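You operate a simulated robot arm through the tools that you are given. There is no shell and no other tool. Be economical: measure what you need, move in short steps, check, and stop when the job is done.

The job below is to be done with a simulated robot arm. You get a single attempt, and the scene is never put back.

TASK
Put the silver cup on the corner bench away on the middle bench. Fetch the M12 steel block from the corner bench and set it on the middle bench. Put the brown hex bolt on the long bench away on the corner bench. Take the blue felt pad and put it on the red rubber pad. Fetch the steel collar from the long bench and set it on the aisle side of the parts bench. Put the M6 clear tub from the corner bench on the middle bench and the M10 clear tub on top of the small brown carton there. Take the blue cup and leave it on the top of the die cabinet. Stack the grease tub that says "GREASE 1" from the top of the number three machine on top of the grease tub marked "GREASE 2". Fetch the short silver bolt and stand it on the front ledge of the woven sacks. Take the slim white filter on the top of the number three machine and put it away on the low shelf of the grey bench. Put the zero block on the end bench away on the top of the gauge bench. Take the black nut from the end bench and put it on the high shelf. The order is free. Set down upright: silver cup, clear tub, blue cup, slim white filter.
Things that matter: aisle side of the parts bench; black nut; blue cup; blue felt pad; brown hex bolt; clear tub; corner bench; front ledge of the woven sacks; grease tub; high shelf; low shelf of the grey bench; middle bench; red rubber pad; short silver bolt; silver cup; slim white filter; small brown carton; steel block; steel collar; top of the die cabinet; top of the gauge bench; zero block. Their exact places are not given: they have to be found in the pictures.

Only the result counts: the job must be done as asked and must still hold three seconds after the hand-in. Knocking over, shifting, dropping, spilling or breaking anything else fails it.

THE ROBOT
A 7-joint arm with a two-finger parallel gripper on a trunk, on a base that drives. Base frame: it is fixed to the floor where the robot stands at the start and does not move with it; the origin is under the middle of the robot, x ahead of it, y to its left, z up; the surface under the hand at the start is at about z = 850. Units: mm, degrees, N and s.
With the tool pointing down near the work surface it reaches from about 300 to 720 mm from the robot's upright axis, wherever it stands. Its first joint turns from -166.0 to 166.0 degrees. Places, roughly: aisle side of the parts bench (24x94 cm) [-2080, 5820, 760]; black nut (3x3x2 cm) [500, 7700, 900]; blue cup (5x5x6 cm) [300, 1900, 900]; blue felt pad (5x6x5 cm) [500, 5900, 900]; brown hex bolt (4x3x5 cm) [500, 6000, 900]; clear tub [500, 0, 1000]; corner bench [500, -100, 800]; front ledge of the woven sacks [-9500, 2600, 700]; grease tub [-8750, 1750, 1000]; high shelf (69x15 cm) [520, 8220, 1600]; low shelf of the grey bench [-4000, 9100, 400]; middle bench [500, 1600, 800]; red rubber pad (8x8x3 cm) [300, 5900, 900]; short silver bolt (3x2x5 cm) [-8700, 1500, 1000]; silver cup (5x5x6 cm) [500, 100, 900]; slim white filter (5x5x8 cm) [-8800, 1500, 1000]; small brown carton [500, -250, 1000]; steel block [500, 250, 750]; steel collar (4x4x2 cm) [600, 5200, 900]; top of the die cabinet (16x64 cm) [-1140, -1000, 900]; top of the gauge bench [-3000, -800, 900]; zero block [500, 7750, 750]. Payload 3.43 kg.
The TCP is the grasp point between the finger pads, 30 mm short of the fingertips. In the tool frame z runs along the fingers and y along their closing line. Largest opening 94 mm; finger width 28, thickness 10; the body of the gripper, 50 by 96 mm, starts 55 mm behind the TCP.
Orientation is that of the tool frame in the base frame, as a unit quaternion [x, y, z, w]. With the fingers straight down and closing along the base's y, the tool's x points along the base's -x, its y along +y and its z along -z.

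THE INTERFACE
- The arm moves only by the tool apply_moves. Its argument "steps" is a list of rows, each a list of 3 entries, a list of its own where there are three numbers: the shift along the base's x, y, z in mm, then the turn, a rotation vector about the base's x, y, z in degrees, then the opening, from 0 (shut) to 1 (fully open). In form: [[[x, y, z], [rx, ry, rz], jaw], ...]. A call has 1 to 8 rows; each row is the pose to reach, as a shift and turn from the pose commanded when the call began. Each row takes 0.2 s and may step no farther than 50 mm and 8.6 degrees from the row before; otherwise, or with a gripper value out of range, the whole call is refused. A pose out of reach is approached as far as the arm can. The call stops where the force on the tool passes 40 N (or 10 N more than at its start, if that is more) or the arm is blocked; 0.2 s more then pass. Each finger travels about 108 mm/s and halts on what it meets, pressing with about 33 N; the grip force reading is that of the motor and also rises with nothing between the fingers. The clock runs only during rows and for 0.2 s after the last one: add rows that repeat a pose to give the fingers time. It gives the time, the measured TCP pose, the force on the tool (base axes), the opening and the grip force at its end, in the units of the frame above (readings bear some noise), with the torque about the TCP (base axes, N m) and any sound that the robot's microphone picked up.
- Cameras (640 x 400 px; columns grow to the right, rows downward): "scene" is now at [441.2, 141.2, 1322.8]; the picture's right is [-0.00, -0.17, -0.99], its down [-0.36, -0.92, 0.16] and it looks along [-0.93, 0.36, -0.06] (base axes); focal length 214 px, centre (320, 200). "wrist" rides on the gripper at [76, 14, -102] in the tool frame; the picture's right is [-0.18, 0.98, 0.00], its down [-0.75, -0.14, -0.64] and it looks along [-0.63, -0.12, 0.77] (tool axes); focal length 243 px, centre (320, 200).
- get_image(camera): a new picture of that camera. It takes no simulated time.
- raise_lower(by): slides the trunk up (or, below 0, down) by that many mm; the arm and the scene camera ride with it, the base frame stays. It gives what a move gives, with no picture.
- base_move(legs): drives the robot by 1 to 6 legs, each [ahead, left, turn to the left] in mm, mm and degrees, along the robot's own axes; the way and the turn of a leg run together, so that a leg with both is an arc; at most 1500 mm and 180 degrees a leg. The arm and the cameras ride along, it lands a little off, and it stops where it bumps. It gives what a move gives.
- turn_head(pan, tilt): turns the head with the scene camera to pan (to the left, within 80 degrees either way) and tilt (down, from -29 to 69), counted from straight ahead of the robot. It gives what a move gives.
- point_at(camera, pixels): there is no depth. For up to 12 entries [column, row, z] of the newest picture of that camera ("zoom" is the newest enlarged one), the place [x, y] in the base frame at which the ray of that pixel passes the height z, good to about 2 mm, but the place of the scene camera against the robot may be out by one fixed shift of up to 18 mm in any direction. It takes no simulated time.
- zoom(camera, box): a new picture of the part [left, top, right, bottom] of that camera's present view, enlarged. It takes no simulated time.
- job_done(): hands the job in; it is judged then, once.

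Go step by step. Measure first, check grasps and placings, and put right what went wrong. The budget is 392 turns and 360 pictures, counting those below and the enlarged ones. Unless the task says otherwise, let go and move clear before handing in, and close with one line.

The tools are called after "Emit:" by a JSON object that holds its "name" and its "arguments". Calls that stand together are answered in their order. apply_moves: Moves the arm, as the interface text tells. Its arguments: {"type":"object","properties":{"steps":{"type":"array"}},"required":["steps"]} The other tools are called the same way: raise_lower (by) slides the trunk up or down; base_move (legs) drives the base; turn_head (pan, tilt) turns the head that bears the scene camera; get_image (camera) takes a picture; point_at (camera, pixels) gives the place at which the rays of pixels pass given heights; zoom (camera, box) takes an enlarged picture of a part of a camera's view; job_done () hands the job in.

At the start:

```text
time_s: 0.0
position: [435.8, 95.4, 1195.1]
orientation: [0.0, 1.0, 0.0, 0.0]
ft_force: [0.3, 0.5, 0.4]
ft_torque: [-0.01, 0.0, -0.05]
grip_width: 93.7
finger_force: 0.0
trunk travel left (down, up): [-225.0, 365.0]
robot x, y, heading: [1.7, 0.7, 0.0]
head pan, tilt: [80.2, 68.8]
```

scene: 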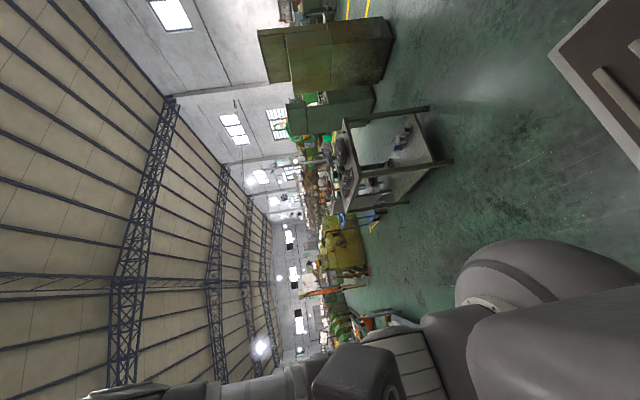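
wrist: 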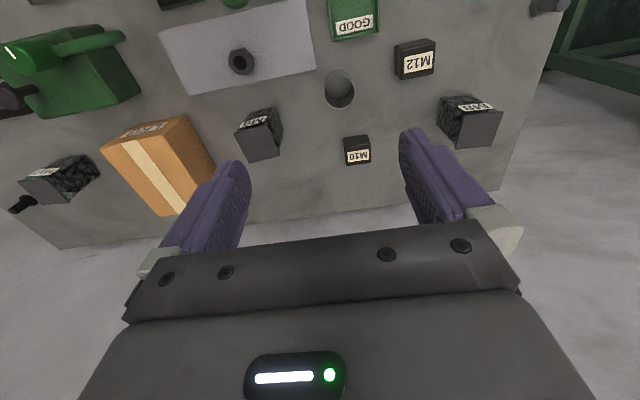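

The wrist view shows the corner bench with M10/M12 blocks, a carton and a cup around (340,90). I turn the head forward and down to view the bench.

Emit:
{"name": "turn_head", "arguments": {"pan": 0, "tilt": 45}}

Emit:
{"name": "get_image", "arguments": {"camera": "scene"}}

Emit:
{"name": "zoom", "arguments": {"camera": "wrist", "box": [0, 0, 640, 260]}}

```text
time_s: 1.5
position: [436.5, 96.1, 1195.1]
orientation: [0.0, 1.0, 0.0, 0.001]
ft_force: [0.9, 1.3, -0.6]
ft_torque: [0.0, 0.01, -0.02]
grip_width: 94.0
finger_force: 0.1
trunk travel left (down, up): [-225.0, 365.0]
robot x, y, heading: [-1.8, 1.7, -0.2]
head pan, tilt: [0.0, 45.0]
```

```text
357 pictures are left
```

scene: 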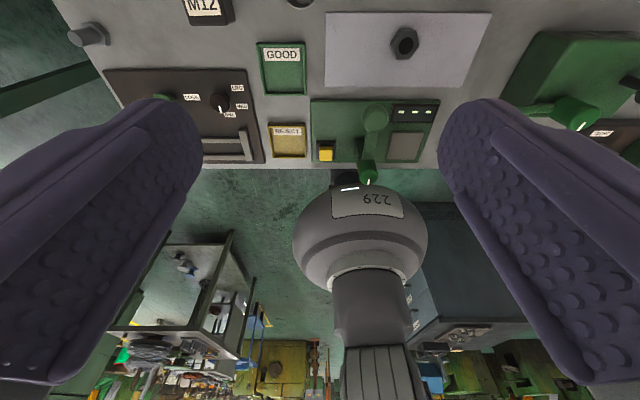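

```text
1.00 times, centred on (320, 130) of wrist (not enlarged: the box is as wide or as high as the picture)
```

zoom: 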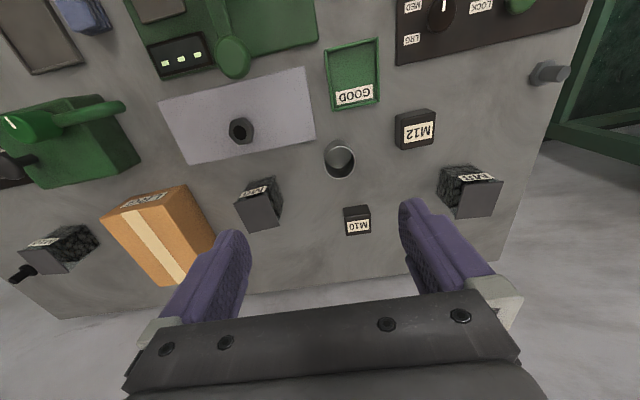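

The scene picture looks upside down with the bench's near edge at row 165, so the head's zero seems to look straight down. I try tilt -25 and 0 to learn the geometry.

Emit:
{"name": "point_at", "arguments": {"camera": "scene", "pixels": [[320, 165, 800], [280, 55, 800], [403, 42, 800], [320, 200, 800]]}}

Emit:
{"name": "point_at", "arguments": {"camera": "wrist", "pixels": [[355, 25, 800], [242, 62, 800], [340, 90, 800], [357, 150, 800], [413, 60, 800]]}}

Emit:
{"name": "turn_head", "arguments": {"pan": 0, "tilt": -10}}

Emit:
{"name": "get_image", "arguments": {"camera": "scene"}}

```text
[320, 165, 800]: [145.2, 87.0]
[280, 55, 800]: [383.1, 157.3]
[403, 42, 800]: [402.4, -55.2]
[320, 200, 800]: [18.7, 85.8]
```

```text
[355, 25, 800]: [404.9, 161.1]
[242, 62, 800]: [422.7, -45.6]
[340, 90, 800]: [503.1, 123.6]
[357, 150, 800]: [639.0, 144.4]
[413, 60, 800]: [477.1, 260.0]
```

```text
time_s: 2.8
position: [436.4, 95.4, 1194.4]
orientation: [0.0, 1.0, 0.0, 0.0]
ft_force: [-1.0, -0.7, 0.7]
ft_torque: [0.0, 0.01, -0.01]
grip_width: 94.1
finger_force: 0.0
trunk travel left (down, up): [-225.0, 365.0]
robot x, y, heading: [1.3, -2.2, 0.1]
head pan, tilt: [0.0, -10.0]
```

```text
355 pictures are left
```

scene: 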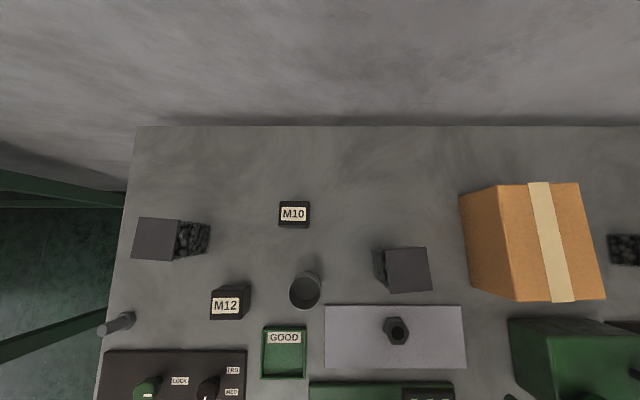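

Now it looks down on the bench: M10 at (293,213), M12 at (228,302), cup at (305,290), tubs at (170,240), (403,270), (625,250), carton (530,240). I zoom on labels and pan to see the right half.

Emit:
{"name": "zoom", "arguments": {"camera": "wrist", "box": [380, 20, 540, 160]}}

Emit:
{"name": "zoom", "arguments": {"camera": "wrist", "box": [0, 80, 320, 240]}}

Emit:
{"name": "turn_head", "arguments": {"pan": -35, "tilt": -5}}

Emit:
{"name": "get_image", "arguments": {"camera": "scene"}}

Emit:
{"name": "turn_head", "arguments": {"pan": 70, "tilt": 0}}

Emit:
{"name": "get_image", "arguments": {"camera": "scene"}}

```text
2.86 times, centred on (460, 90) of wrist
```

zoom: 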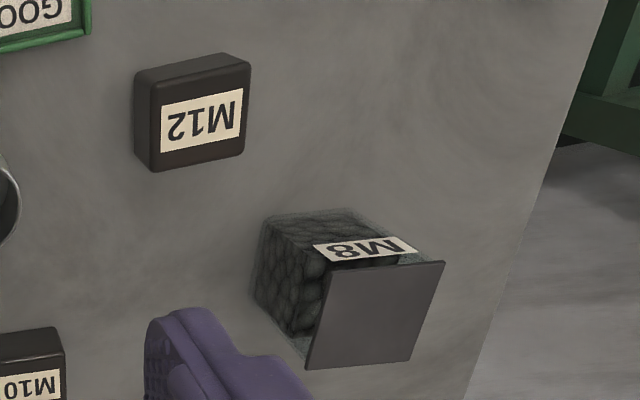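

```text
2.00 times, centred on (160, 160) of wrist
```

zoom: 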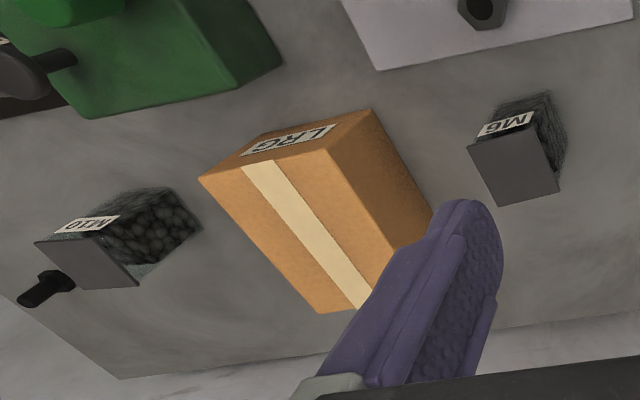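

```text
time_s: 3.8
position: [436.2, 96.2, 1195.3]
orientation: [0.0, 1.0, 0.0, 0.001]
ft_force: [1.1, -0.6, 0.0]
ft_torque: [-0.02, 0.02, -0.01]
grip_width: 94.1
finger_force: 0.0
trunk travel left (down, up): [-225.0, 365.0]
robot x, y, heading: [3.3, 0.4, -0.2]
head pan, tilt: [-35.0, -5.0]
```

```text
352 pictures are left
```

scene: 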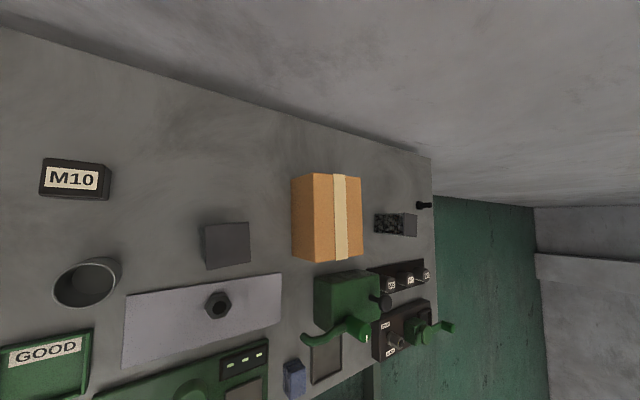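

```text
time_s: 5.6
position: [437.3, 96.2, 1194.6]
orientation: [0.0, 1.0, 0.0, 0.0]
ft_force: [0.1, -0.3, -0.6]
ft_torque: [0.01, 0.0, -0.01]
grip_width: 94.3
finger_force: 0.0
trunk travel left (down, up): [-225.0, 365.0]
robot x, y, heading: [1.5, -1.3, -0.1]
head pan, tilt: [70.0, 0.0]
```

```text
351 pictures are left
```

scene: 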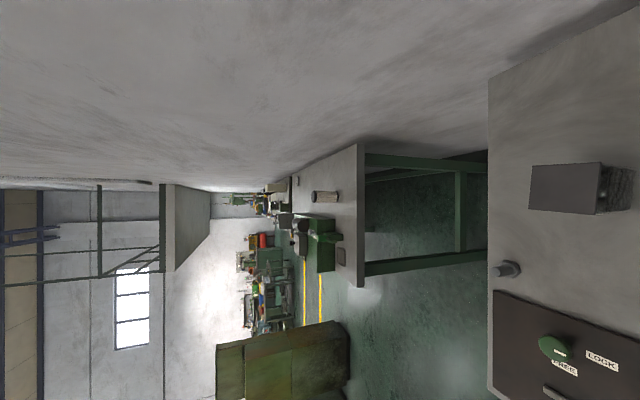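

Labels: left tub is M8, middle tub M6, right tub M10 by the carton (LRG). I measure positions at bench height 850 from the wrist view, and lower the hand a bit to triangulate the height.

Emit:
{"name": "point_at", "arguments": {"camera": "wrist", "pixels": [[340, 90, 850], [413, 60, 850], [258, 135, 850], [60, 180, 850], [160, 165, 850], [413, 60, 750], [340, 90, 750], [260, 250, 850], [357, 150, 850]]}}

Emit:
{"name": "apply_moves", "arguments": {"steps": [[[0, 0, -50], [0, 0, 0], 1], [[0, 0, -100], [0, 0, 0], 1], [[0, 0, -140], [0, 0, 0], 1]]}}

Emit:
{"name": "get_image", "arguments": {"camera": "wrist"}}

Emit:
{"name": "get_image", "arguments": {"camera": "scene"}}

```text
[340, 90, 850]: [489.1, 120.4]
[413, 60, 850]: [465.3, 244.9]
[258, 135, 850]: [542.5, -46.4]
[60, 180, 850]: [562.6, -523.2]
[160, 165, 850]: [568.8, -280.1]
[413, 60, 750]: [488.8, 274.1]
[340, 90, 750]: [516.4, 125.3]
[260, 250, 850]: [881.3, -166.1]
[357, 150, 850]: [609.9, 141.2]
```

```text
time_s: 6.4
position: [435.5, 98.5, 1054.2]
orientation: [0.0, 1.0, 0.0, 0.0]
ft_force: [0.8, -0.3, 0.0]
ft_torque: [-0.02, 0.02, 0.01]
grip_width: 94.0
finger_force: 0.0
trunk travel left (down, up): [-225.0, 365.0]
robot x, y, heading: [2.5, 3.9, -0.2]
head pan, tilt: [70.0, 0.0]
```

```text
350 pictures are left
```

wrist: 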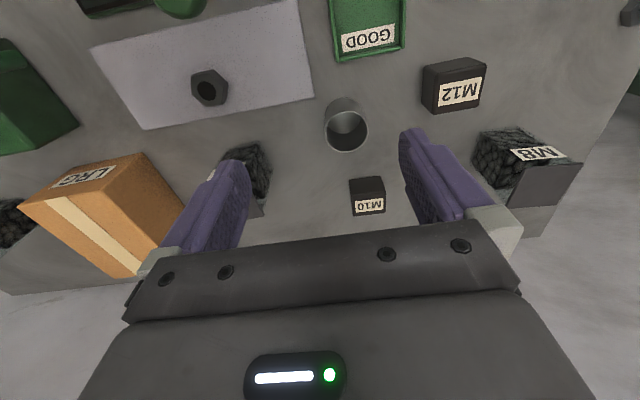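

```text
349 pictures are left
```

scene: 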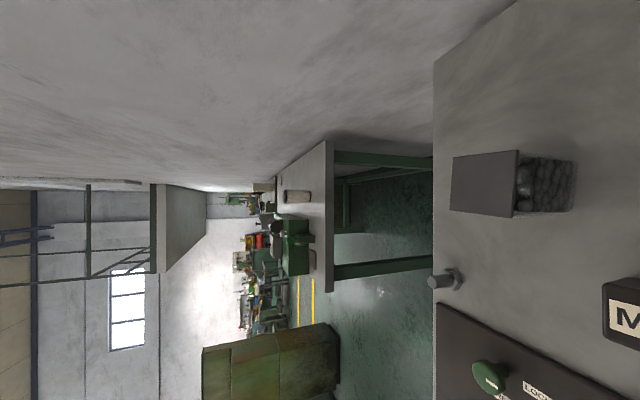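

The scene camera rides along with the arm (it came closer). I triangulate the bench height from the nut hole (210,90), GOOD label and M10.

Emit:
{"name": "point_at", "arguments": {"camera": "wrist", "pixels": [[210, 90, 800], [210, 90, 850], [356, 38, 800], [356, 38, 850], [369, 206, 800], [369, 206, 850], [346, 148, 850], [346, 148, 800], [346, 148, 750], [440, 112, 800], [440, 112, 750], [480, 105, 750]]}}

Emit:
{"name": "zoom", "arguments": {"camera": "wrist", "box": [300, 40, 500, 240]}}

```text
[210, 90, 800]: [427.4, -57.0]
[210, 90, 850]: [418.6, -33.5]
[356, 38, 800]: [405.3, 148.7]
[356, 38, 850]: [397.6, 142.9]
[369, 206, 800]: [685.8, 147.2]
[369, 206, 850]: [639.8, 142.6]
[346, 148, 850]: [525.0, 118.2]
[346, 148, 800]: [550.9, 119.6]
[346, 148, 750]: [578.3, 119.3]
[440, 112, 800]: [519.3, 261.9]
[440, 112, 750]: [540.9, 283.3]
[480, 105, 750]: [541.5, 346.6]
```

```text
2.00 times, centred on (400, 140) of wrist
```

zoom: 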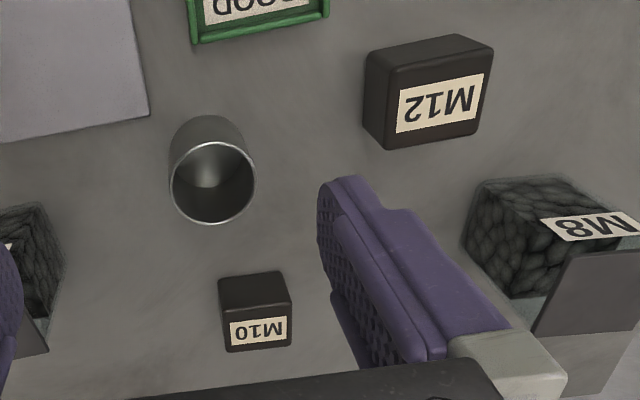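

Nut rays cross near z≈870, so the bench top is about 850. I locate the cup rim (346,131) at ~910 and the M12 block's top, then look straight down with the scene camera.

Emit:
{"name": "point_at", "arguments": {"camera": "wrist", "pixels": [[346.5, 131.5, 910], [343, 99, 850], [434, 65, 850], [461, 91, 880], [461, 91, 890]]}}

Emit:
{"name": "turn_head", "arguments": {"pan": 0, "tilt": 0}}

Emit:
{"name": "get_image", "arguments": {"camera": "scene"}}

```text
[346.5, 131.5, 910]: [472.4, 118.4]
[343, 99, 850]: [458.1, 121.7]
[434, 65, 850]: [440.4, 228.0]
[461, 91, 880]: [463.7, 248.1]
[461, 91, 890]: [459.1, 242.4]
```

```text
time_s: 7.8
position: [433.9, 98.4, 1055.4]
orientation: [0.0, 1.0, 0.0, -0.001]
ft_force: [0.1, 0.1, 0.5]
ft_torque: [0.0, -0.04, 0.02]
grip_width: 94.3
finger_force: 0.0
trunk travel left (down, up): [-225.0, 365.0]
robot x, y, heading: [-1.1, -1.5, -0.1]
head pan, tilt: [0.0, 0.0]
```

```text
347 pictures are left
```

scene: 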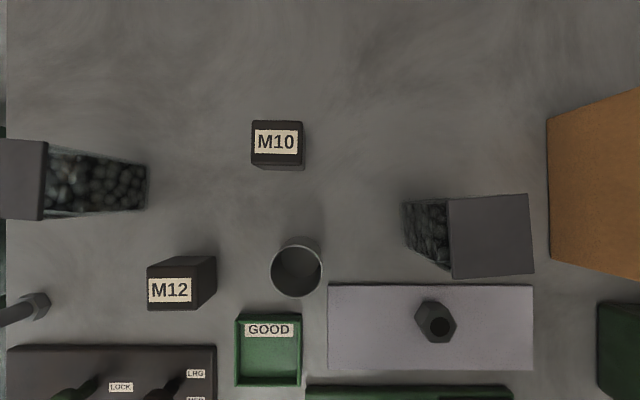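

The cup is at about (478,119). I go over it and down to TCP z≈889.

Emit:
{"name": "apply_moves", "arguments": {"steps": [[[42, 20, 0], [0, 0, 0], 1], [[42, 20, -50], [0, 0, 0], 1], [[42, 20, -100], [0, 0, 0], 1]]}}

Emit:
{"name": "get_image", "arguments": {"camera": "wrist"}}

Emit:
{"name": "get_image", "arguments": {"camera": "scene"}}

```text
time_s: 8.6
position: [479.0, 118.5, 954.7]
orientation: [0.0, 1.0, -0.001, 0.0]
ft_force: [0.0, 0.0, 0.1]
ft_torque: [0.01, -0.02, -0.04]
grip_width: 94.1
finger_force: 0.2
trunk travel left (down, up): [-225.0, 365.0]
robot x, y, heading: [2.5, -1.7, 0.3]
head pan, tilt: [0.0, 0.0]
```

```text
346 pictures are left
```

wrist: 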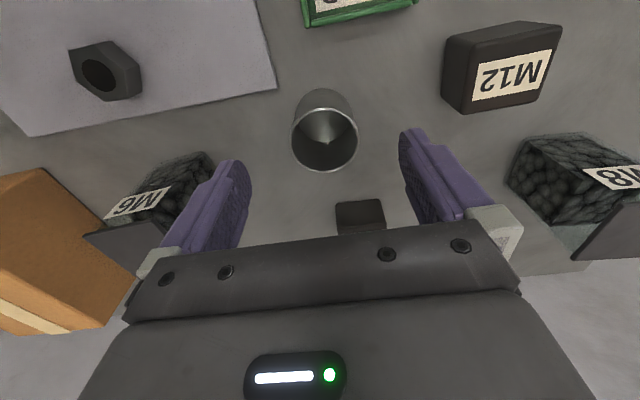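

```text
345 pictures are left
```

scene: 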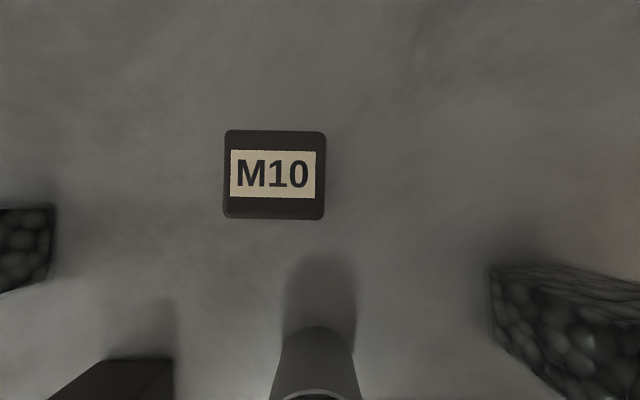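

The cup is centred between the fingers at column 325; I check its rim in x before descending.

Emit:
{"name": "point_at", "arguments": {"camera": "wrist", "pixels": [[324, 139, 910], [321, 90, 850], [490, 80, 880], [500, 45, 850], [450, 97, 850], [448, 40, 850]]}}

```text
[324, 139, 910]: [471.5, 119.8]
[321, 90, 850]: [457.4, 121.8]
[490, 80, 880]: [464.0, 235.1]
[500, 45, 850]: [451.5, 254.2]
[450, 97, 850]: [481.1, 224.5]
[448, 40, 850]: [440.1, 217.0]
```

Cup centre ≈ (477,120), matching. Descend to z≈889 and close.

Emit:
{"name": "apply_moves", "arguments": {"steps": [[[-2, 1, -45], [0, 0, 0], 1], [[-2, 1, -66], [0, 0, 0], 1], [[-2, 1, -66], [0, 0, 0], 0], [[-2, 1, -66], [0, 0, 0], 0], [[-2, 1, -66], [0, 0, 0], 0]]}}

Emit:
{"name": "get_image", "arguments": {"camera": "wrist"}}

```text
time_s: 9.8
position: [476.6, 117.1, 887.9]
orientation: [0.0, 1.0, 0.0, 0.0]
ft_force: [0.5, -0.6, -0.3]
ft_torque: [0.0, -0.04, 0.01]
grip_width: 49.7
finger_force: 33.3
trunk travel left (down, up): [-225.0, 365.0]
robot x, y, heading: [0.8, -2.9, -0.3]
head pan, tilt: [0.0, 0.0]
```

```text
344 pictures are left
```

wrist: 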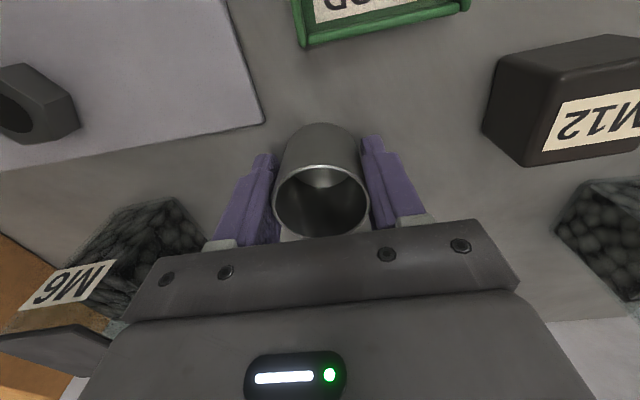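

Cup held (49.7 mm). Lift and drive left partway, then look.

Emit:
{"name": "apply_moves", "arguments": {"steps": [[[0, 0, 50], [0, 0, 0], 0], [[0, 0, 100], [0, 0, 0], 0], [[0, 0, 150], [0, 0, 0], 0], [[0, 0, 200], [0, 0, 0], 0], [[-40, 0, 250], [0, 0, 0], 0], [[-70, 0, 290], [0, 0, 0], 0]]}}

Emit:
{"name": "raise_lower", "arguments": {"by": 150}}

Emit:
{"name": "turn_head", "arguments": {"pan": 60, "tilt": 0}}

Emit:
{"name": "get_image", "arguments": {"camera": "scene"}}

Emit:
{"name": "get_image", "arguments": {"camera": "wrist"}}

```text
refused: row 5 steps farther than a row can; nothing moved
```

```text
time_s: 11.6
position: [475.8, 116.8, 1037.5]
orientation: [0.0, 1.0, 0.0, 0.0]
ft_force: [1.4, 0.2, -2.0]
ft_torque: [0.03, -0.02, -0.01]
grip_width: 49.7
finger_force: 32.8
trunk travel left (down, up): [-375.0, 215.0]
robot x, y, heading: [-1.6, 0.0, 0.0]
head pan, tilt: [0.0, 0.0]
```

```text
time_s: 12.9
position: [477.0, 118.2, 1039.7]
orientation: [0.0, 1.0, 0.0, 0.0]
ft_force: [-0.5, 0.0, -0.3]
ft_torque: [0.01, 0.0, 0.0]
grip_width: 49.6
finger_force: 32.9
trunk travel left (down, up): [-375.0, 215.0]
robot x, y, heading: [-1.1, 0.5, 0.0]
head pan, tilt: [60.0, 0.0]
```

```text
343 pictures are left
```

scene: 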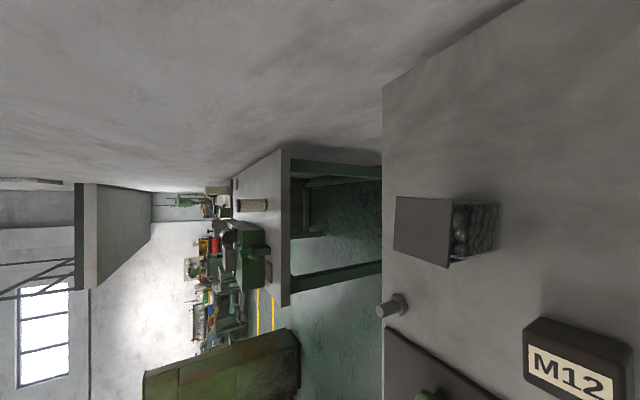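

```text
342 pictures are left
```

wrist: 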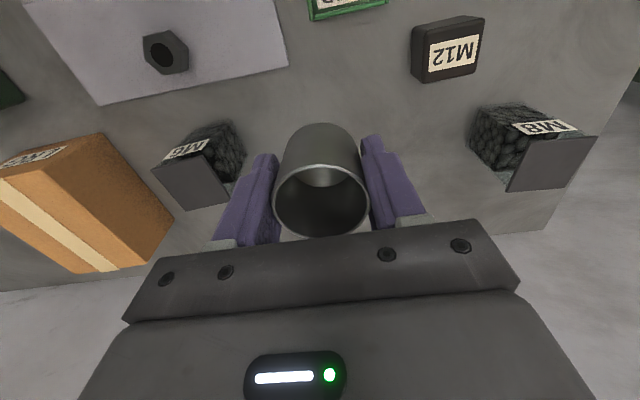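

The cup rides well. I lift 150 mm and drive left 900, then look at the middle bench.

Emit:
{"name": "apply_moves", "arguments": {"steps": [[[0, 0, 50], [0, 0, 0], 0], [[0, 0, 100], [0, 0, 0], 0], [[0, 0, 150], [0, 0, 0], 0]]}}

Emit:
{"name": "base_move", "arguments": {"legs": [[0, 900, 0]]}}

Emit:
{"name": "turn_head", "arguments": {"pan": 45, "tilt": 0}}

Emit:
{"name": "get_image", "arguments": {"camera": "scene"}}

```text
time_s: 13.7
position: [475.8, 115.1, 1187.3]
orientation: [0.0, 1.0, 0.0, 0.0]
ft_force: [-0.4, -0.3, -1.5]
ft_torque: [0.03, -0.03, 0.0]
grip_width: 49.7
finger_force: 32.8
trunk travel left (down, up): [-375.0, 215.0]
robot x, y, heading: [1.1, 1.4, -0.0]
head pan, tilt: [60.0, 0.0]
```

```text
time_s: 15.9
position: [465.7, 332.8, 1186.4]
orientation: [0.042, 0.999, -0.001, 0.0]
ft_force: [0.9, 0.9, -1.1]
ft_torque: [-0.02, -0.01, 0.03]
grip_width: 49.7
finger_force: 33.4
trunk travel left (down, up): [-375.0, 215.0]
robot x, y, heading: [-18.8, 256.8, -4.4]
head pan, tilt: [60.0, 0.0]
stopped in leg 1: the robot was blocked; the commanded pose is now the measured one
```

```text
time_s: 16.7
position: [466.7, 330.4, 1186.5]
orientation: [0.042, 0.999, 0.0, 0.0]
ft_force: [-0.1, -0.1, -0.5]
ft_torque: [0.03, 0.02, 0.01]
grip_width: 49.5
finger_force: 33.0
trunk travel left (down, up): [-375.0, 215.0]
robot x, y, heading: [-17.6, 258.4, -4.5]
head pan, tilt: [45.0, 0.0]
```

```text
341 pictures are left
```

scene: 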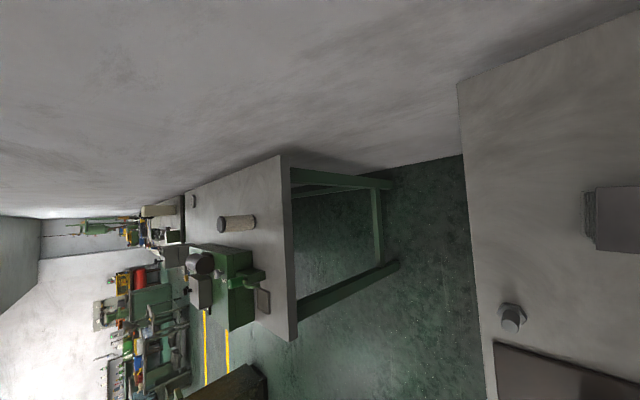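

The base was blocked at y≈257. I look back/left to see what it hit.

Emit:
{"name": "turn_head", "arguments": {"pan": 40, "tilt": 40}}

Emit:
{"name": "get_image", "arguments": {"camera": "scene"}}

Emit:
{"name": "turn_head", "arguments": {"pan": 5, "tilt": 45}}

Emit:
{"name": "get_image", "arguments": {"camera": "scene"}}

```text
time_s: 17.8
position: [466.6, 328.8, 1187.1]
orientation: [0.042, 0.999, -0.001, 0.001]
ft_force: [0.0, -0.2, -1.0]
ft_torque: [-0.01, 0.03, 0.03]
grip_width: 49.5
finger_force: 32.8
trunk travel left (down, up): [-375.0, 215.0]
robot x, y, heading: [-22.0, 257.8, -5.0]
head pan, tilt: [40.0, 40.0]
```

```text
340 pictures are left
```

scene: 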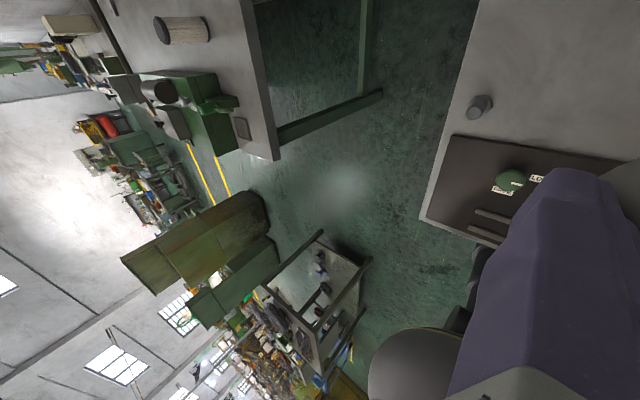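

```text
time_s: 18.8
position: [465.6, 330.2, 1187.4]
orientation: [0.042, 0.999, 0.0, 0.0]
ft_force: [0.9, -0.5, -0.4]
ft_torque: [-0.01, -0.04, -0.01]
grip_width: 49.7
finger_force: 33.2
trunk travel left (down, up): [-375.0, 215.0]
robot x, y, heading: [-18.3, 252.9, -4.8]
head pan, tilt: [5.0, 45.0]
```

```text
339 pictures are left
```

scene: 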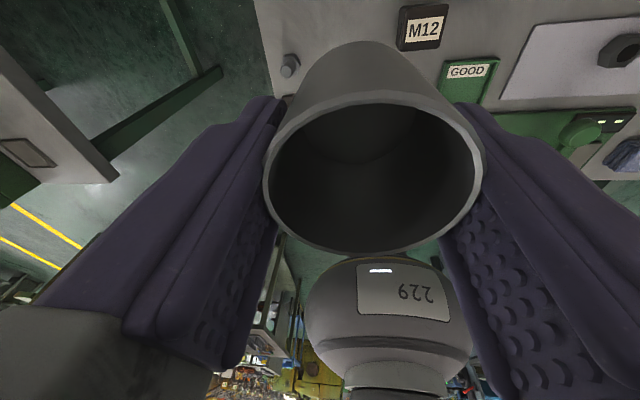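

Rotation of -4.5° with a slip backward suggests the front-left of the base hit the corner bench's leg. I measure the cart and the middle bench on the floor before backing out.

Emit:
{"name": "turn_head", "arguments": {"pan": 40, "tilt": 40}}

Emit:
{"name": "get_image", "arguments": {"camera": "scene"}}

Emit:
{"name": "point_at", "arguments": {"camera": "scene", "pixels": [[370, 262, 0], [320, 232, 0], [355, 375, 0], [425, 220, 850], [275, 158, 850], [258, 60, 850], [270, 200, 0], [278, 255, 0], [380, 92, 0], [245, 2, 850]]}}

```text
time_s: 19.8
position: [466.9, 330.5, 1185.3]
orientation: [0.041, 0.999, 0.0, 0.0]
ft_force: [0.6, -0.1, 0.5]
ft_torque: [-0.01, 0.0, 0.02]
grip_width: 49.5
finger_force: 33.1
trunk travel left (down, up): [-375.0, 215.0]
robot x, y, heading: [-15.5, 258.7, -4.6]
head pan, tilt: [40.0, 40.0]
```

```text
338 pictures are left
```

scene: 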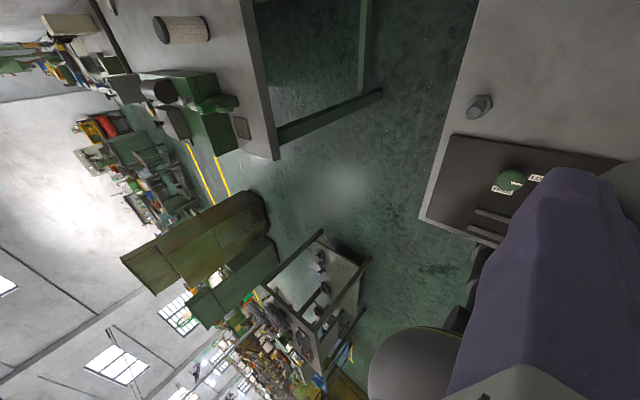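

```text
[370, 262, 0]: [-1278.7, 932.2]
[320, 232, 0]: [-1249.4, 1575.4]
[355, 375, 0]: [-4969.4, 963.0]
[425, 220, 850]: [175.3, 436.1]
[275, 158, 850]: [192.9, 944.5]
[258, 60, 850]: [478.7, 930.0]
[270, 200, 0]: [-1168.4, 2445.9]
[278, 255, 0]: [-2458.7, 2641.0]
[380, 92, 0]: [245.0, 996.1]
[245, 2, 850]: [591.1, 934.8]
```

Middle bench front is x≈193, starting at y≈940; floor is free between x≈-1200 and 170. I back off 270, straighten, drive left 1000 and look down at the middle bench.

Emit:
{"name": "base_move", "arguments": {"legs": [[-270, 0, 0], [0, 0, 4.6], [0, 950, 0]]}}

Emit:
{"name": "turn_head", "arguments": {"pan": 5, "tilt": -25}}

Emit:
{"name": "get_image", "arguments": {"camera": "scene"}}

```text
time_s: 26.7
position: [190.8, 1351.8, 1186.1]
orientation: [-0.006, 1.0, -0.001, 0.0]
ft_force: [0.2, -0.7, -0.8]
ft_torque: [0.01, -0.01, -0.03]
grip_width: 49.5
finger_force: 32.3
trunk travel left (down, up): [-375.0, 215.0]
robot x, y, heading: [-285.8, 1233.0, 0.8]
head pan, tilt: [40.0, 40.0]
```

```text
time_s: 28.1
position: [190.2, 1350.0, 1185.8]
orientation: [-0.005, 1.0, 0.0, 0.0]
ft_force: [-0.5, -1.1, -1.6]
ft_torque: [0.01, -0.01, 0.04]
grip_width: 49.7
finger_force: 32.5
trunk travel left (down, up): [-375.0, 215.0]
robot x, y, heading: [-286.5, 1228.7, 0.6]
head pan, tilt: [5.0, -25.0]
```

```text
337 pictures are left
```

scene: 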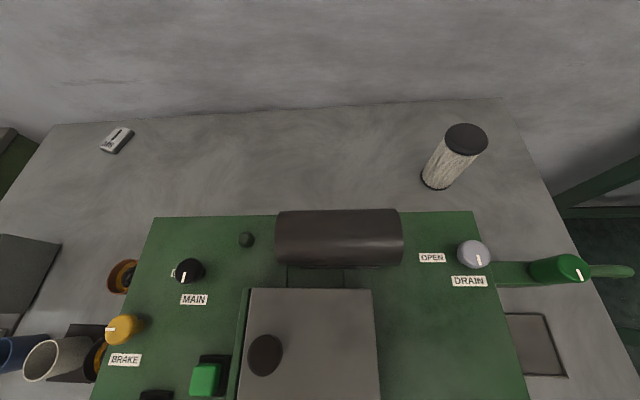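

Machine occupies the front; free bench area lies behind it (rows 120-200). I measure it.

Emit:
{"name": "point_at", "arguments": {"camera": "scene", "pixels": [[300, 170, 850], [200, 180, 850], [300, 108, 850], [155, 217, 850], [475, 212, 850], [437, 180, 850], [110, 150, 850], [560, 375, 850], [500, 100, 850], [50, 355, 900], [340, 170, 850], [580, 270, 950]]}}

Emit:
{"name": "turn_head", "arguments": {"pan": 35, "tilt": -10}}

Emit:
{"name": "get_image", "arguments": {"camera": "scene"}}

```text
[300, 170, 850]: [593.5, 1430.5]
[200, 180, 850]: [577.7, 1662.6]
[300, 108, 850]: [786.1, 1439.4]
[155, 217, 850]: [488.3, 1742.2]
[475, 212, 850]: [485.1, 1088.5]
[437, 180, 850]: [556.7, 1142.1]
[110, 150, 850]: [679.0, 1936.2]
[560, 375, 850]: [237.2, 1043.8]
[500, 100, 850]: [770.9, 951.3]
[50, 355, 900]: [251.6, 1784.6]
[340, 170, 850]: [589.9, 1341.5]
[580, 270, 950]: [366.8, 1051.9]
```

```text
time_s: 29.0
position: [190.1, 1349.9, 1187.4]
orientation: [-0.005, 1.0, 0.001, 0.0]
ft_force: [0.2, 0.0, -1.3]
ft_torque: [-0.01, 0.0, -0.04]
grip_width: 49.4
finger_force: 32.8
trunk travel left (down, up): [-375.0, 215.0]
robot x, y, heading: [-289.7, 1231.6, 1.1]
head pan, tilt: [35.0, -10.0]
```

```text
336 pictures are left
```

scene: 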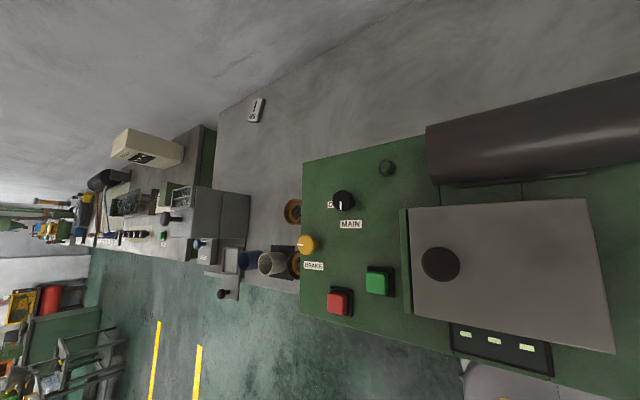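

Free space is behind the machine around x≈600, y 1250-1650. I raise the trunk for clearance and drive to about (-60,1430), then look down.

Emit:
{"name": "raise_lower", "arguments": {"by": 120}}

Emit:
{"name": "base_move", "arguments": {"legs": [[0, 200, -1], [220, 0, 0]]}}

Emit:
{"name": "turn_head", "arguments": {"pan": 0, "tilt": -15}}

Emit:
{"name": "get_image", "arguments": {"camera": "scene"}}

Emit:
{"name": "get_image", "arguments": {"camera": "wrist"}}

```text
time_s: 30.5
position: [190.4, 1349.6, 1306.6]
orientation: [-0.005, 1.0, 0.0, 0.001]
ft_force: [0.4, -0.4, 0.0]
ft_torque: [-0.01, -0.01, 0.01]
grip_width: 49.7
finger_force: 32.8
trunk travel left (down, up): [-495.0, 95.0]
robot x, y, heading: [-285.6, 1230.9, 0.6]
head pan, tilt: [35.0, -10.0]
```

```text
time_s: 33.4
position: [414.9, 1540.3, 1307.0]
orientation: [0.003, 1.0, 0.0, -0.002]
ft_force: [-0.1, 0.2, -0.6]
ft_torque: [0.02, 0.03, 0.03]
grip_width: 49.3
finger_force: 33.2
trunk travel left (down, up): [-495.0, 95.0]
robot x, y, heading: [-65.0, 1427.6, -0.2]
head pan, tilt: [35.0, -10.0]
```

```text
time_s: 34.4
position: [414.1, 1540.4, 1306.5]
orientation: [0.003, 1.0, 0.0, -0.001]
ft_force: [0.8, 0.9, -1.3]
ft_torque: [-0.04, 0.02, -0.04]
grip_width: 49.2
finger_force: 32.9
trunk travel left (down, up): [-495.0, 95.0]
robot x, y, heading: [-64.5, 1427.5, -0.2]
head pan, tilt: [0.0, -15.0]
```

```text
335 pictures are left
```

scene: 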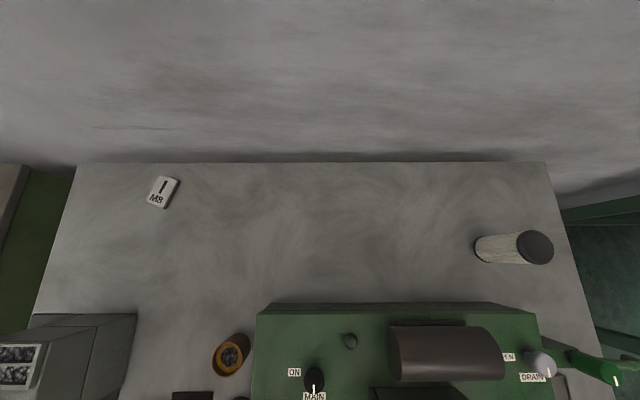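

```text
334 pictures are left
```

wrist: 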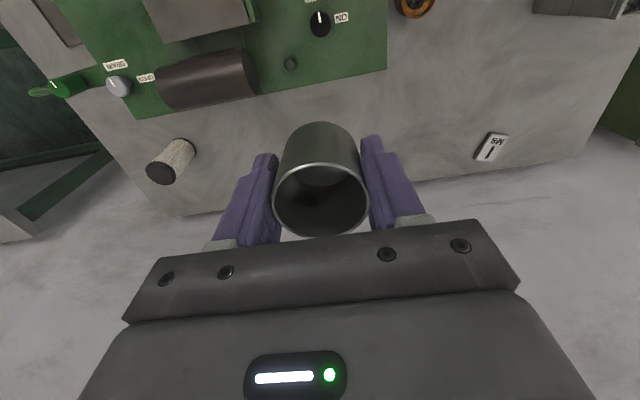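

The large free area is behind the machine; I check bounds with the wrist camera and scene camera.

Emit:
{"name": "point_at", "arguments": {"camera": "wrist", "pixels": [[260, 100, 850], [300, 87, 1000], [180, 150, 850], [490, 148, 850], [400, 100, 850], [420, 178, 850]]}}

Emit:
{"name": "point_at", "arguments": {"camera": "scene", "pixels": [[320, 302, 850], [320, 162, 850], [482, 250, 850], [165, 192, 850], [320, 235, 850]]}}

```text
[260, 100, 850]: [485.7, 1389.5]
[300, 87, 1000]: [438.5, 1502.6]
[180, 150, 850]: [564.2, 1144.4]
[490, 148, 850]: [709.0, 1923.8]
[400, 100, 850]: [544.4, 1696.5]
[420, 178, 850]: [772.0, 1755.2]
```

```text
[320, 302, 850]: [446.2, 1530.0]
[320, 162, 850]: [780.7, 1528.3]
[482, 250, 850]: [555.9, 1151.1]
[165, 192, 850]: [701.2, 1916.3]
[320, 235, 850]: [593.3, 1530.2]
```

I place the cup at about (592,1545): move forward, then down.

Emit:
{"name": "apply_moves", "arguments": {"steps": [[[45, 0, 0], [0, 0, 0], 0], [[90, 0, 0], [0, 0, 0], 0], [[135, 0, 0], [0, 0, 0], 0], [[178, 0, 0], [0, 0, 0], 0], [[178, 0, -50], [0, 0, 0], 0], [[178, 0, -100], [0, 0, 0], 0], [[178, 0, -150], [0, 0, 0], 0], [[178, 0, -200], [0, 0, 0], 0]]}}

Emit:
{"name": "apply_moves", "arguments": {"steps": [[[0, 0, -50], [0, 0, 0], 0], [[0, 0, -100], [0, 0, 0], 0], [[0, 0, -150], [0, 0, 0], 0], [[0, 0, -190], [0, 0, 0], 0], [[0, 0, -205], [0, 0, 0], 0], [[0, 0, -212], [0, 0, 0], 0], [[0, 0, -216], [0, 0, 0], 0]]}}

Emit:
{"name": "get_image", "arguments": {"camera": "wrist"}}

```text
time_s: 36.2
position: [593.4, 1539.5, 1104.4]
orientation: [0.002, 1.0, 0.0, 0.001]
ft_force: [0.0, 0.3, -0.7]
ft_torque: [0.02, 0.0, 0.05]
grip_width: 49.7
finger_force: 32.7
trunk travel left (down, up): [-495.0, 95.0]
robot x, y, heading: [-65.3, 1429.0, -0.3]
head pan, tilt: [0.0, -15.0]
```

```text
time_s: 37.8
position: [559.2, 1534.8, 915.1]
orientation: [0.003, 1.0, -0.001, 0.0]
ft_force: [0.3, 0.7, -0.5]
ft_torque: [0.0, -0.02, 0.0]
grip_width: 49.5
finger_force: 33.2
out of reach, approached as far as the arm can: row 3, 4, 5, 6, 7
trunk travel left (down, up): [-495.0, 95.0]
robot x, y, heading: [-64.9, 1427.8, -0.3]
head pan, tilt: [0.0, -15.0]
```

```text
333 pictures are left
```

wrist: 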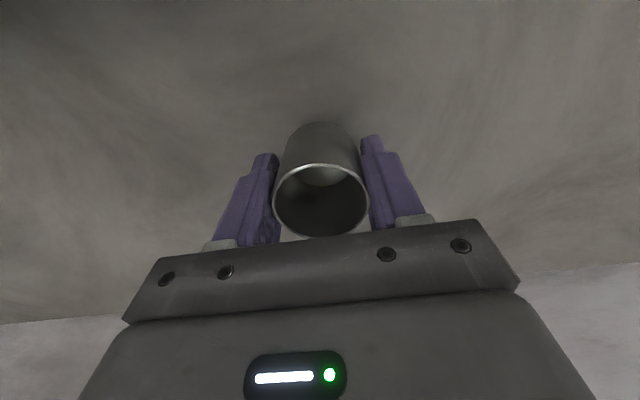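

Reach ran out with the trunk high; hand is at (559,1535,915), still over free bench. I lower the trunk 20 and then the last bit by arm.

Emit:
{"name": "raise_lower", "arguments": {"by": -20}}

Emit:
{"name": "apply_moves", "arguments": {"steps": [[[0, 0, 0], [0, 0, 0], 0], [[0, 0, -4], [0, 0, 0], 0], [[0, 0, -8], [0, 0, 0], 0]]}}

```text
time_s: 38.5
position: [558.7, 1534.5, 894.8]
orientation: [0.003, 1.0, 0.0, 0.0]
ft_force: [0.1, 0.5, -0.9]
ft_torque: [-0.01, 0.05, -0.04]
grip_width: 49.5
finger_force: 33.6
trunk travel left (down, up): [-475.0, 115.0]
robot x, y, heading: [-63.9, 1426.0, 0.0]
head pan, tilt: [0.0, -15.0]
```

```text
time_s: 39.3
position: [555.4, 1533.9, 892.7]
orientation: [0.003, 1.0, 0.0, 0.0]
ft_force: [0.3, 0.5, -1.3]
ft_torque: [-0.01, 0.01, -0.03]
grip_width: 49.6
finger_force: 33.5
out of reach, approached as far as the arm can: row 3
trunk travel left (down, up): [-475.0, 115.0]
robot x, y, heading: [-65.2, 1428.7, -0.4]
head pan, tilt: [0.0, -15.0]
```

Not yet touching; trunk down 4 more.

Emit:
{"name": "raise_lower", "arguments": {"by": -4}}

Emit:
{"name": "get_image", "arguments": {"camera": "scene"}}

```text
time_s: 39.8
position: [556.5, 1534.9, 888.2]
orientation: [0.002, 1.0, 0.0, 0.0]
ft_force: [0.1, -0.4, -1.3]
ft_torque: [0.0, 0.02, -0.01]
grip_width: 49.3
finger_force: 32.7
trunk travel left (down, up): [-471.0, 119.0]
robot x, y, heading: [-64.6, 1430.6, -0.0]
head pan, tilt: [0.0, -15.0]
```

```text
332 pictures are left
```

scene: 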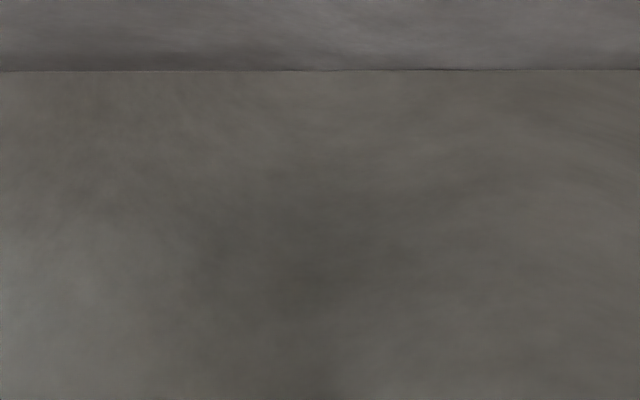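

Still no contact; I tilt the head back to see the cup's base.

Emit:
{"name": "turn_head", "arguments": {"pan": 0, "tilt": 69}}

Emit:
{"name": "get_image", "arguments": {"camera": "scene"}}

```text
time_s: 41.4
position: [556.2, 1533.8, 887.5]
orientation: [0.003, 1.0, 0.001, 0.0]
ft_force: [0.5, 0.1, -0.4]
ft_torque: [-0.01, 0.02, -0.01]
grip_width: 49.6
finger_force: 33.6
trunk travel left (down, up): [-471.0, 119.0]
robot x, y, heading: [-66.7, 1429.4, -0.2]
head pan, tilt: [0.0, 68.8]
```

```text
331 pictures are left
```

scene: 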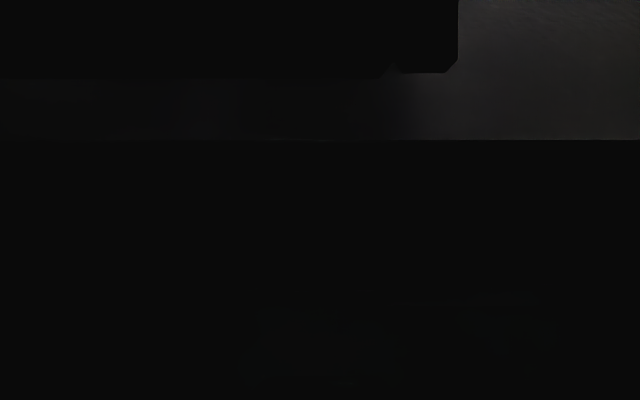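

That view is useless here. I lower the trunk by 2 mm increments watching force.

Emit:
{"name": "raise_lower", "arguments": {"by": -2}}

Emit:
{"name": "raise_lower", "arguments": {"by": -2}}

```text
time_s: 41.9
position: [557.2, 1533.4, 887.6]
orientation: [0.003, 1.0, 0.0, 0.0]
ft_force: [-0.8, -0.6, 13.1]
ft_torque: [-0.03, 0.25, -0.02]
grip_width: 49.6
finger_force: 32.9
trunk travel left (down, up): [-469.0, 121.0]
robot x, y, heading: [-65.8, 1430.0, -0.2]
head pan, tilt: [0.0, 68.8]
```

```text
time_s: 42.4
position: [556.4, 1534.0, 886.9]
orientation: [0.003, 1.0, 0.0, 0.003]
ft_force: [4.6, 1.2, 23.9]
ft_torque: [0.02, -0.17, -0.02]
grip_width: 49.5
finger_force: 32.6
trunk travel left (down, up): [-467.0, 123.0]
robot x, y, heading: [-63.3, 1432.0, -0.2]
head pan, tilt: [0.0, 68.8]
```

Contact at z≈887 (force 24 N). Release and rise.

Emit:
{"name": "apply_moves", "arguments": {"steps": [[[0, 0, 1], [0, 0, 0], 0], [[0, 0, 1], [0, 0, 0], 1], [[0, 0, 1], [0, 0, 0], 1], [[0, 0, 1], [0, 0, 0], 1], [[0, 0, 50], [0, 0, 0], 1], [[0, 0, 100], [0, 0, 0], 1], [[0, 0, 150], [0, 0, 0], 1], [[0, 0, 200], [0, 0, 0], 1]]}}

Emit:
{"name": "get_image", "arguments": {"camera": "wrist"}}

```text
time_s: 44.2
position: [629.4, 1547.2, 1061.9]
orientation: [0.003, 1.0, -0.001, -0.001]
ft_force: [-0.3, 0.3, -0.1]
ft_torque: [0.01, 0.02, -0.01]
grip_width: 93.8
finger_force: 0.0
out of reach, approached as far as the arm can: row 5, 6, 7, 8
trunk travel left (down, up): [-467.0, 123.0]
robot x, y, heading: [-64.8, 1428.3, -0.0]
head pan, tilt: [0.0, 68.8]
```

```text
330 pictures are left
```

wrist: 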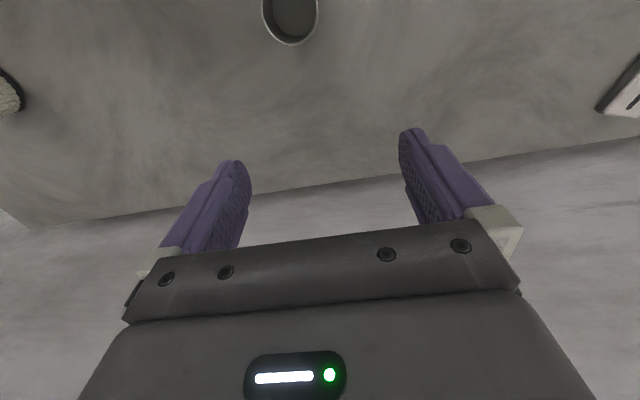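

The silver cup stands upright at (290,15). I retract the arm and drive back to the corner bench.

Emit:
{"name": "apply_moves", "arguments": {"steps": [[[-45, 0, 20], [0, 0, 0], 1], [[-90, 0, 40], [0, 0, 0], 1], [[-135, 0, 60], [0, 0, 0], 1], [[-180, 0, 80], [0, 0, 0], 1], [[-210, 0, 100], [0, 0, 0], 1]]}}

Emit:
{"name": "get_image", "arguments": {"camera": "wrist"}}

```text
time_s: 45.4
position: [632.0, 1596.4, 1110.8]
orientation: [0.002, 1.0, -0.001, -0.001]
ft_force: [-0.2, 0.1, 0.0]
ft_torque: [-0.02, -0.01, 0.0]
grip_width: 94.0
finger_force: 0.0
out of reach, approached as far as the arm can: row 1, 2, 3, 4, 5
trunk travel left (down, up): [-467.0, 123.0]
robot x, y, heading: [-66.8, 1428.3, 0.0]
head pan, tilt: [0.0, 68.8]
```

```text
329 pictures are left
```

wrist: 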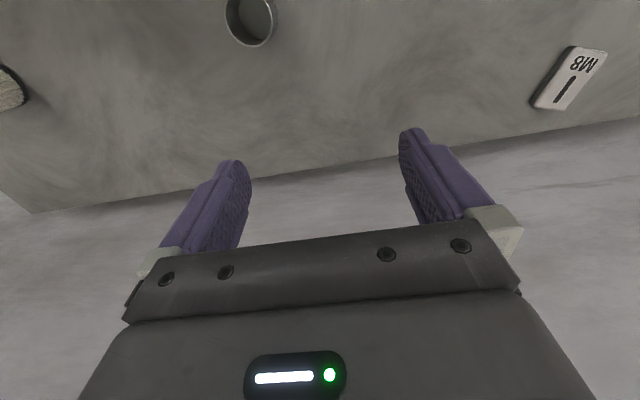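

The arm is sliding sideways, stuck at a joint limit. I try a small pure-retreat move and an upward one to see which way is free.

Emit:
{"name": "apply_moves", "arguments": {"steps": [[[0, 0, 30], [0, 0, 0], 1], [[0, 0, 60], [0, 0, 0], 1], [[0, 0, 90], [0, 0, 0], 1]]}}

Emit:
{"name": "apply_moves", "arguments": {"steps": [[[0, -40, 0], [0, 0, 0], 1]]}}

Emit:
{"name": "apply_moves", "arguments": {"steps": [[[-30, 0, 0], [0, 0, 0], 1], [[-60, 0, 0], [0, 0, 0], 1]]}}

```text
time_s: 46.2
position: [644.9, 1597.8, 1198.8]
orientation: [0.002, 1.0, -0.001, -0.001]
ft_force: [-0.3, 0.6, 0.8]
ft_torque: [-0.03, -0.02, 0.02]
grip_width: 94.0
finger_force: 0.0
out of reach, approached as far as the arm can: row 1, 2, 3
trunk travel left (down, up): [-467.0, 123.0]
robot x, y, heading: [-64.6, 1427.0, -0.0]
head pan, tilt: [0.0, 68.8]
```

```text
time_s: 46.6
position: [652.3, 1557.3, 1198.6]
orientation: [0.002, 1.0, 0.0, -0.001]
ft_force: [0.1, -0.3, 0.0]
ft_torque: [0.04, -0.01, 0.03]
grip_width: 93.8
finger_force: 0.1
out of reach, approached as far as the arm can: row 1
trunk travel left (down, up): [-467.0, 123.0]
robot x, y, heading: [-64.4, 1428.7, -0.4]
head pan, tilt: [0.0, 68.8]
```

```text
time_s: 47.2
position: [651.8, 1564.9, 1195.9]
orientation: [0.002, 1.0, -0.001, -0.001]
ft_force: [-0.1, 0.2, 0.5]
ft_torque: [0.02, 0.02, -0.01]
grip_width: 93.8
finger_force: 0.0
out of reach, approached as far as the arm can: row 1, 2
trunk travel left (down, up): [-467.0, 123.0]
robot x, y, heading: [-62.8, 1430.6, -0.5]
head pan, tilt: [0.0, 68.8]
```

The positions lie on a sphere: the elbow is fully straight. I tilt the tool forward a little while pulling back to bend the elbow.

Emit:
{"name": "apply_moves", "arguments": {"steps": [[[-20, 0, 0], [0, -8, 0], 1], [[-50, 0, 0], [0, -16, 0], 1], [[-80, 0, 0], [0, -16, 0], 1], [[-120, 0, 0], [0, -16, 0], 1]]}}

```text
time_s: 48.2
position: [697.6, 1603.8, 1182.6]
orientation: [0.002, 0.99, 0.0, 0.139]
ft_force: [-0.3, 0.5, 0.5]
ft_torque: [0.01, -0.03, 0.0]
grip_width: 94.1
finger_force: 0.0
out of reach, approached as far as the arm can: row 1, 2, 3, 4
trunk travel left (down, up): [-467.0, 123.0]
robot x, y, heading: [-62.4, 1429.0, -0.2]
head pan, tilt: [0.0, 68.8]
```

Elbow flexing moves the hand down, so I try moving downward-inward with the tilt removed.

Emit:
{"name": "apply_moves", "arguments": {"steps": [[[-10, 0, -40], [0, 6, 0], 1], [[-30, 0, -80], [0, 12, 0], 1], [[-60, 0, -110], [0, 15, 0], 1]]}}

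Emit:
{"name": "apply_moves", "arguments": {"steps": [[[-30, 0, -20], [0, 0, 0], 1], [[-60, 0, 0], [0, 0, 0], 1], [[-90, 0, 20], [0, 0, 0], 1]]}}

```text
time_s: 49.0
position: [628.0, 1600.0, 1075.4]
orientation: [0.003, 1.0, 0.0, 0.009]
ft_force: [0.4, 0.5, 0.0]
ft_torque: [-0.04, 0.0, -0.02]
grip_width: 94.0
finger_force: 0.0
out of reach, approached as far as the arm can: row 1, 2, 3
trunk travel left (down, up): [-467.0, 123.0]
robot x, y, heading: [-64.0, 1428.2, -0.2]
head pan, tilt: [0.0, 68.8]
```

```text
time_s: 49.8
position: [619.8, 1620.2, 1071.5]
orientation: [0.003, 1.0, -0.001, 0.008]
ft_force: [0.4, -0.2, -1.4]
ft_torque: [-0.01, 0.01, 0.02]
grip_width: 93.9
finger_force: 0.2
out of reach, approached as far as the arm can: row 1, 2, 3
trunk travel left (down, up): [-467.0, 123.0]
robot x, y, heading: [-63.3, 1427.4, -0.2]
head pan, tilt: [0.0, 68.8]
```

Still on the outer sphere. I try a long upward-inward path.

Emit:
{"name": "apply_moves", "arguments": {"steps": [[[0, 0, 50], [0, 0, 0], 1], [[0, 0, 100], [0, 0, 0], 1], [[-10, 0, 145], [0, 0, 0], 1], [[-30, 0, 190], [0, 0, 0], 1], [[-60, 0, 225], [0, 0, 0], 1], [[-95, 0, 260], [0, 0, 0], 1], [[-135, 0, 290], [0, 0, 0], 1], [[-175, 0, 310], [0, 0, 0], 1]]}}

Emit:
{"name": "get_image", "arguments": {"camera": "scene"}}

```text
time_s: 51.6
position: [600.8, 1682.6, 1417.0]
orientation: [0.003, 1.0, -0.001, 0.008]
ft_force: [0.4, -1.0, -0.9]
ft_torque: [-0.02, -0.03, 0.02]
grip_width: 94.1
finger_force: 0.1
out of reach, approached as far as the arm can: row 1, 2, 3, 4, 5, 6, 7, 8
trunk travel left (down, up): [-467.0, 123.0]
robot x, y, heading: [-64.0, 1428.5, 0.1]
head pan, tilt: [0.0, 68.8]
```

```text
328 pictures are left
```

scene: 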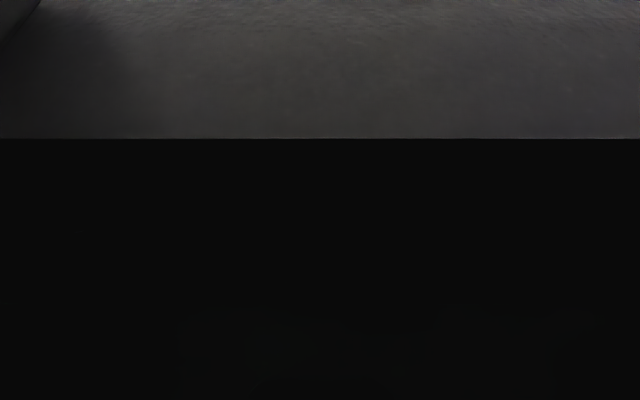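

Still straight. I try rolls about other axes to unlock the elbow.

Emit:
{"name": "apply_moves", "arguments": {"steps": [[[0, 0, 0], [0, 8, 0], 1], [[-20, 0, 0], [0, 16, 0], 1], [[-60, 0, 0], [0, 24, 0], 1], [[-100, 0, 0], [0, 32, 0], 1], [[-140, 0, 0], [0, 32, 0], 1]]}}

Emit:
{"name": "apply_moves", "arguments": {"steps": [[[0, 0, 0], [8, 0, 0], 1], [[-20, 0, 0], [16, 0, 0], 1], [[-60, 0, 0], [24, 0, 0], 1], [[-100, 0, 0], [24, 0, 0], 1]]}}

```text
time_s: 52.8
position: [455.4, 1677.7, 1416.1]
orientation: [0.002, 0.964, 0.0, -0.266]
ft_force: [-1.1, 0.7, 0.8]
ft_torque: [-0.02, -0.11, -0.02]
grip_width: 94.1
finger_force: 0.0
out of reach, approached as far as the arm can: row 1, 2, 3
trunk travel left (down, up): [-467.0, 123.0]
robot x, y, heading: [-64.2, 1429.5, -0.1]
head pan, tilt: [0.0, 68.8]
```

```text
time_s: 53.8
position: [357.8, 1681.8, 1414.5]
orientation: [-0.054, 0.943, 0.2, -0.261]
ft_force: [0.0, 0.0, 0.4]
ft_torque: [-0.01, -0.04, -0.02]
grip_width: 94.1
finger_force: 0.0
trunk travel left (down, up): [-467.0, 123.0]
robot x, y, heading: [-65.6, 1430.2, -0.4]
head pan, tilt: [0.0, 68.8]
```

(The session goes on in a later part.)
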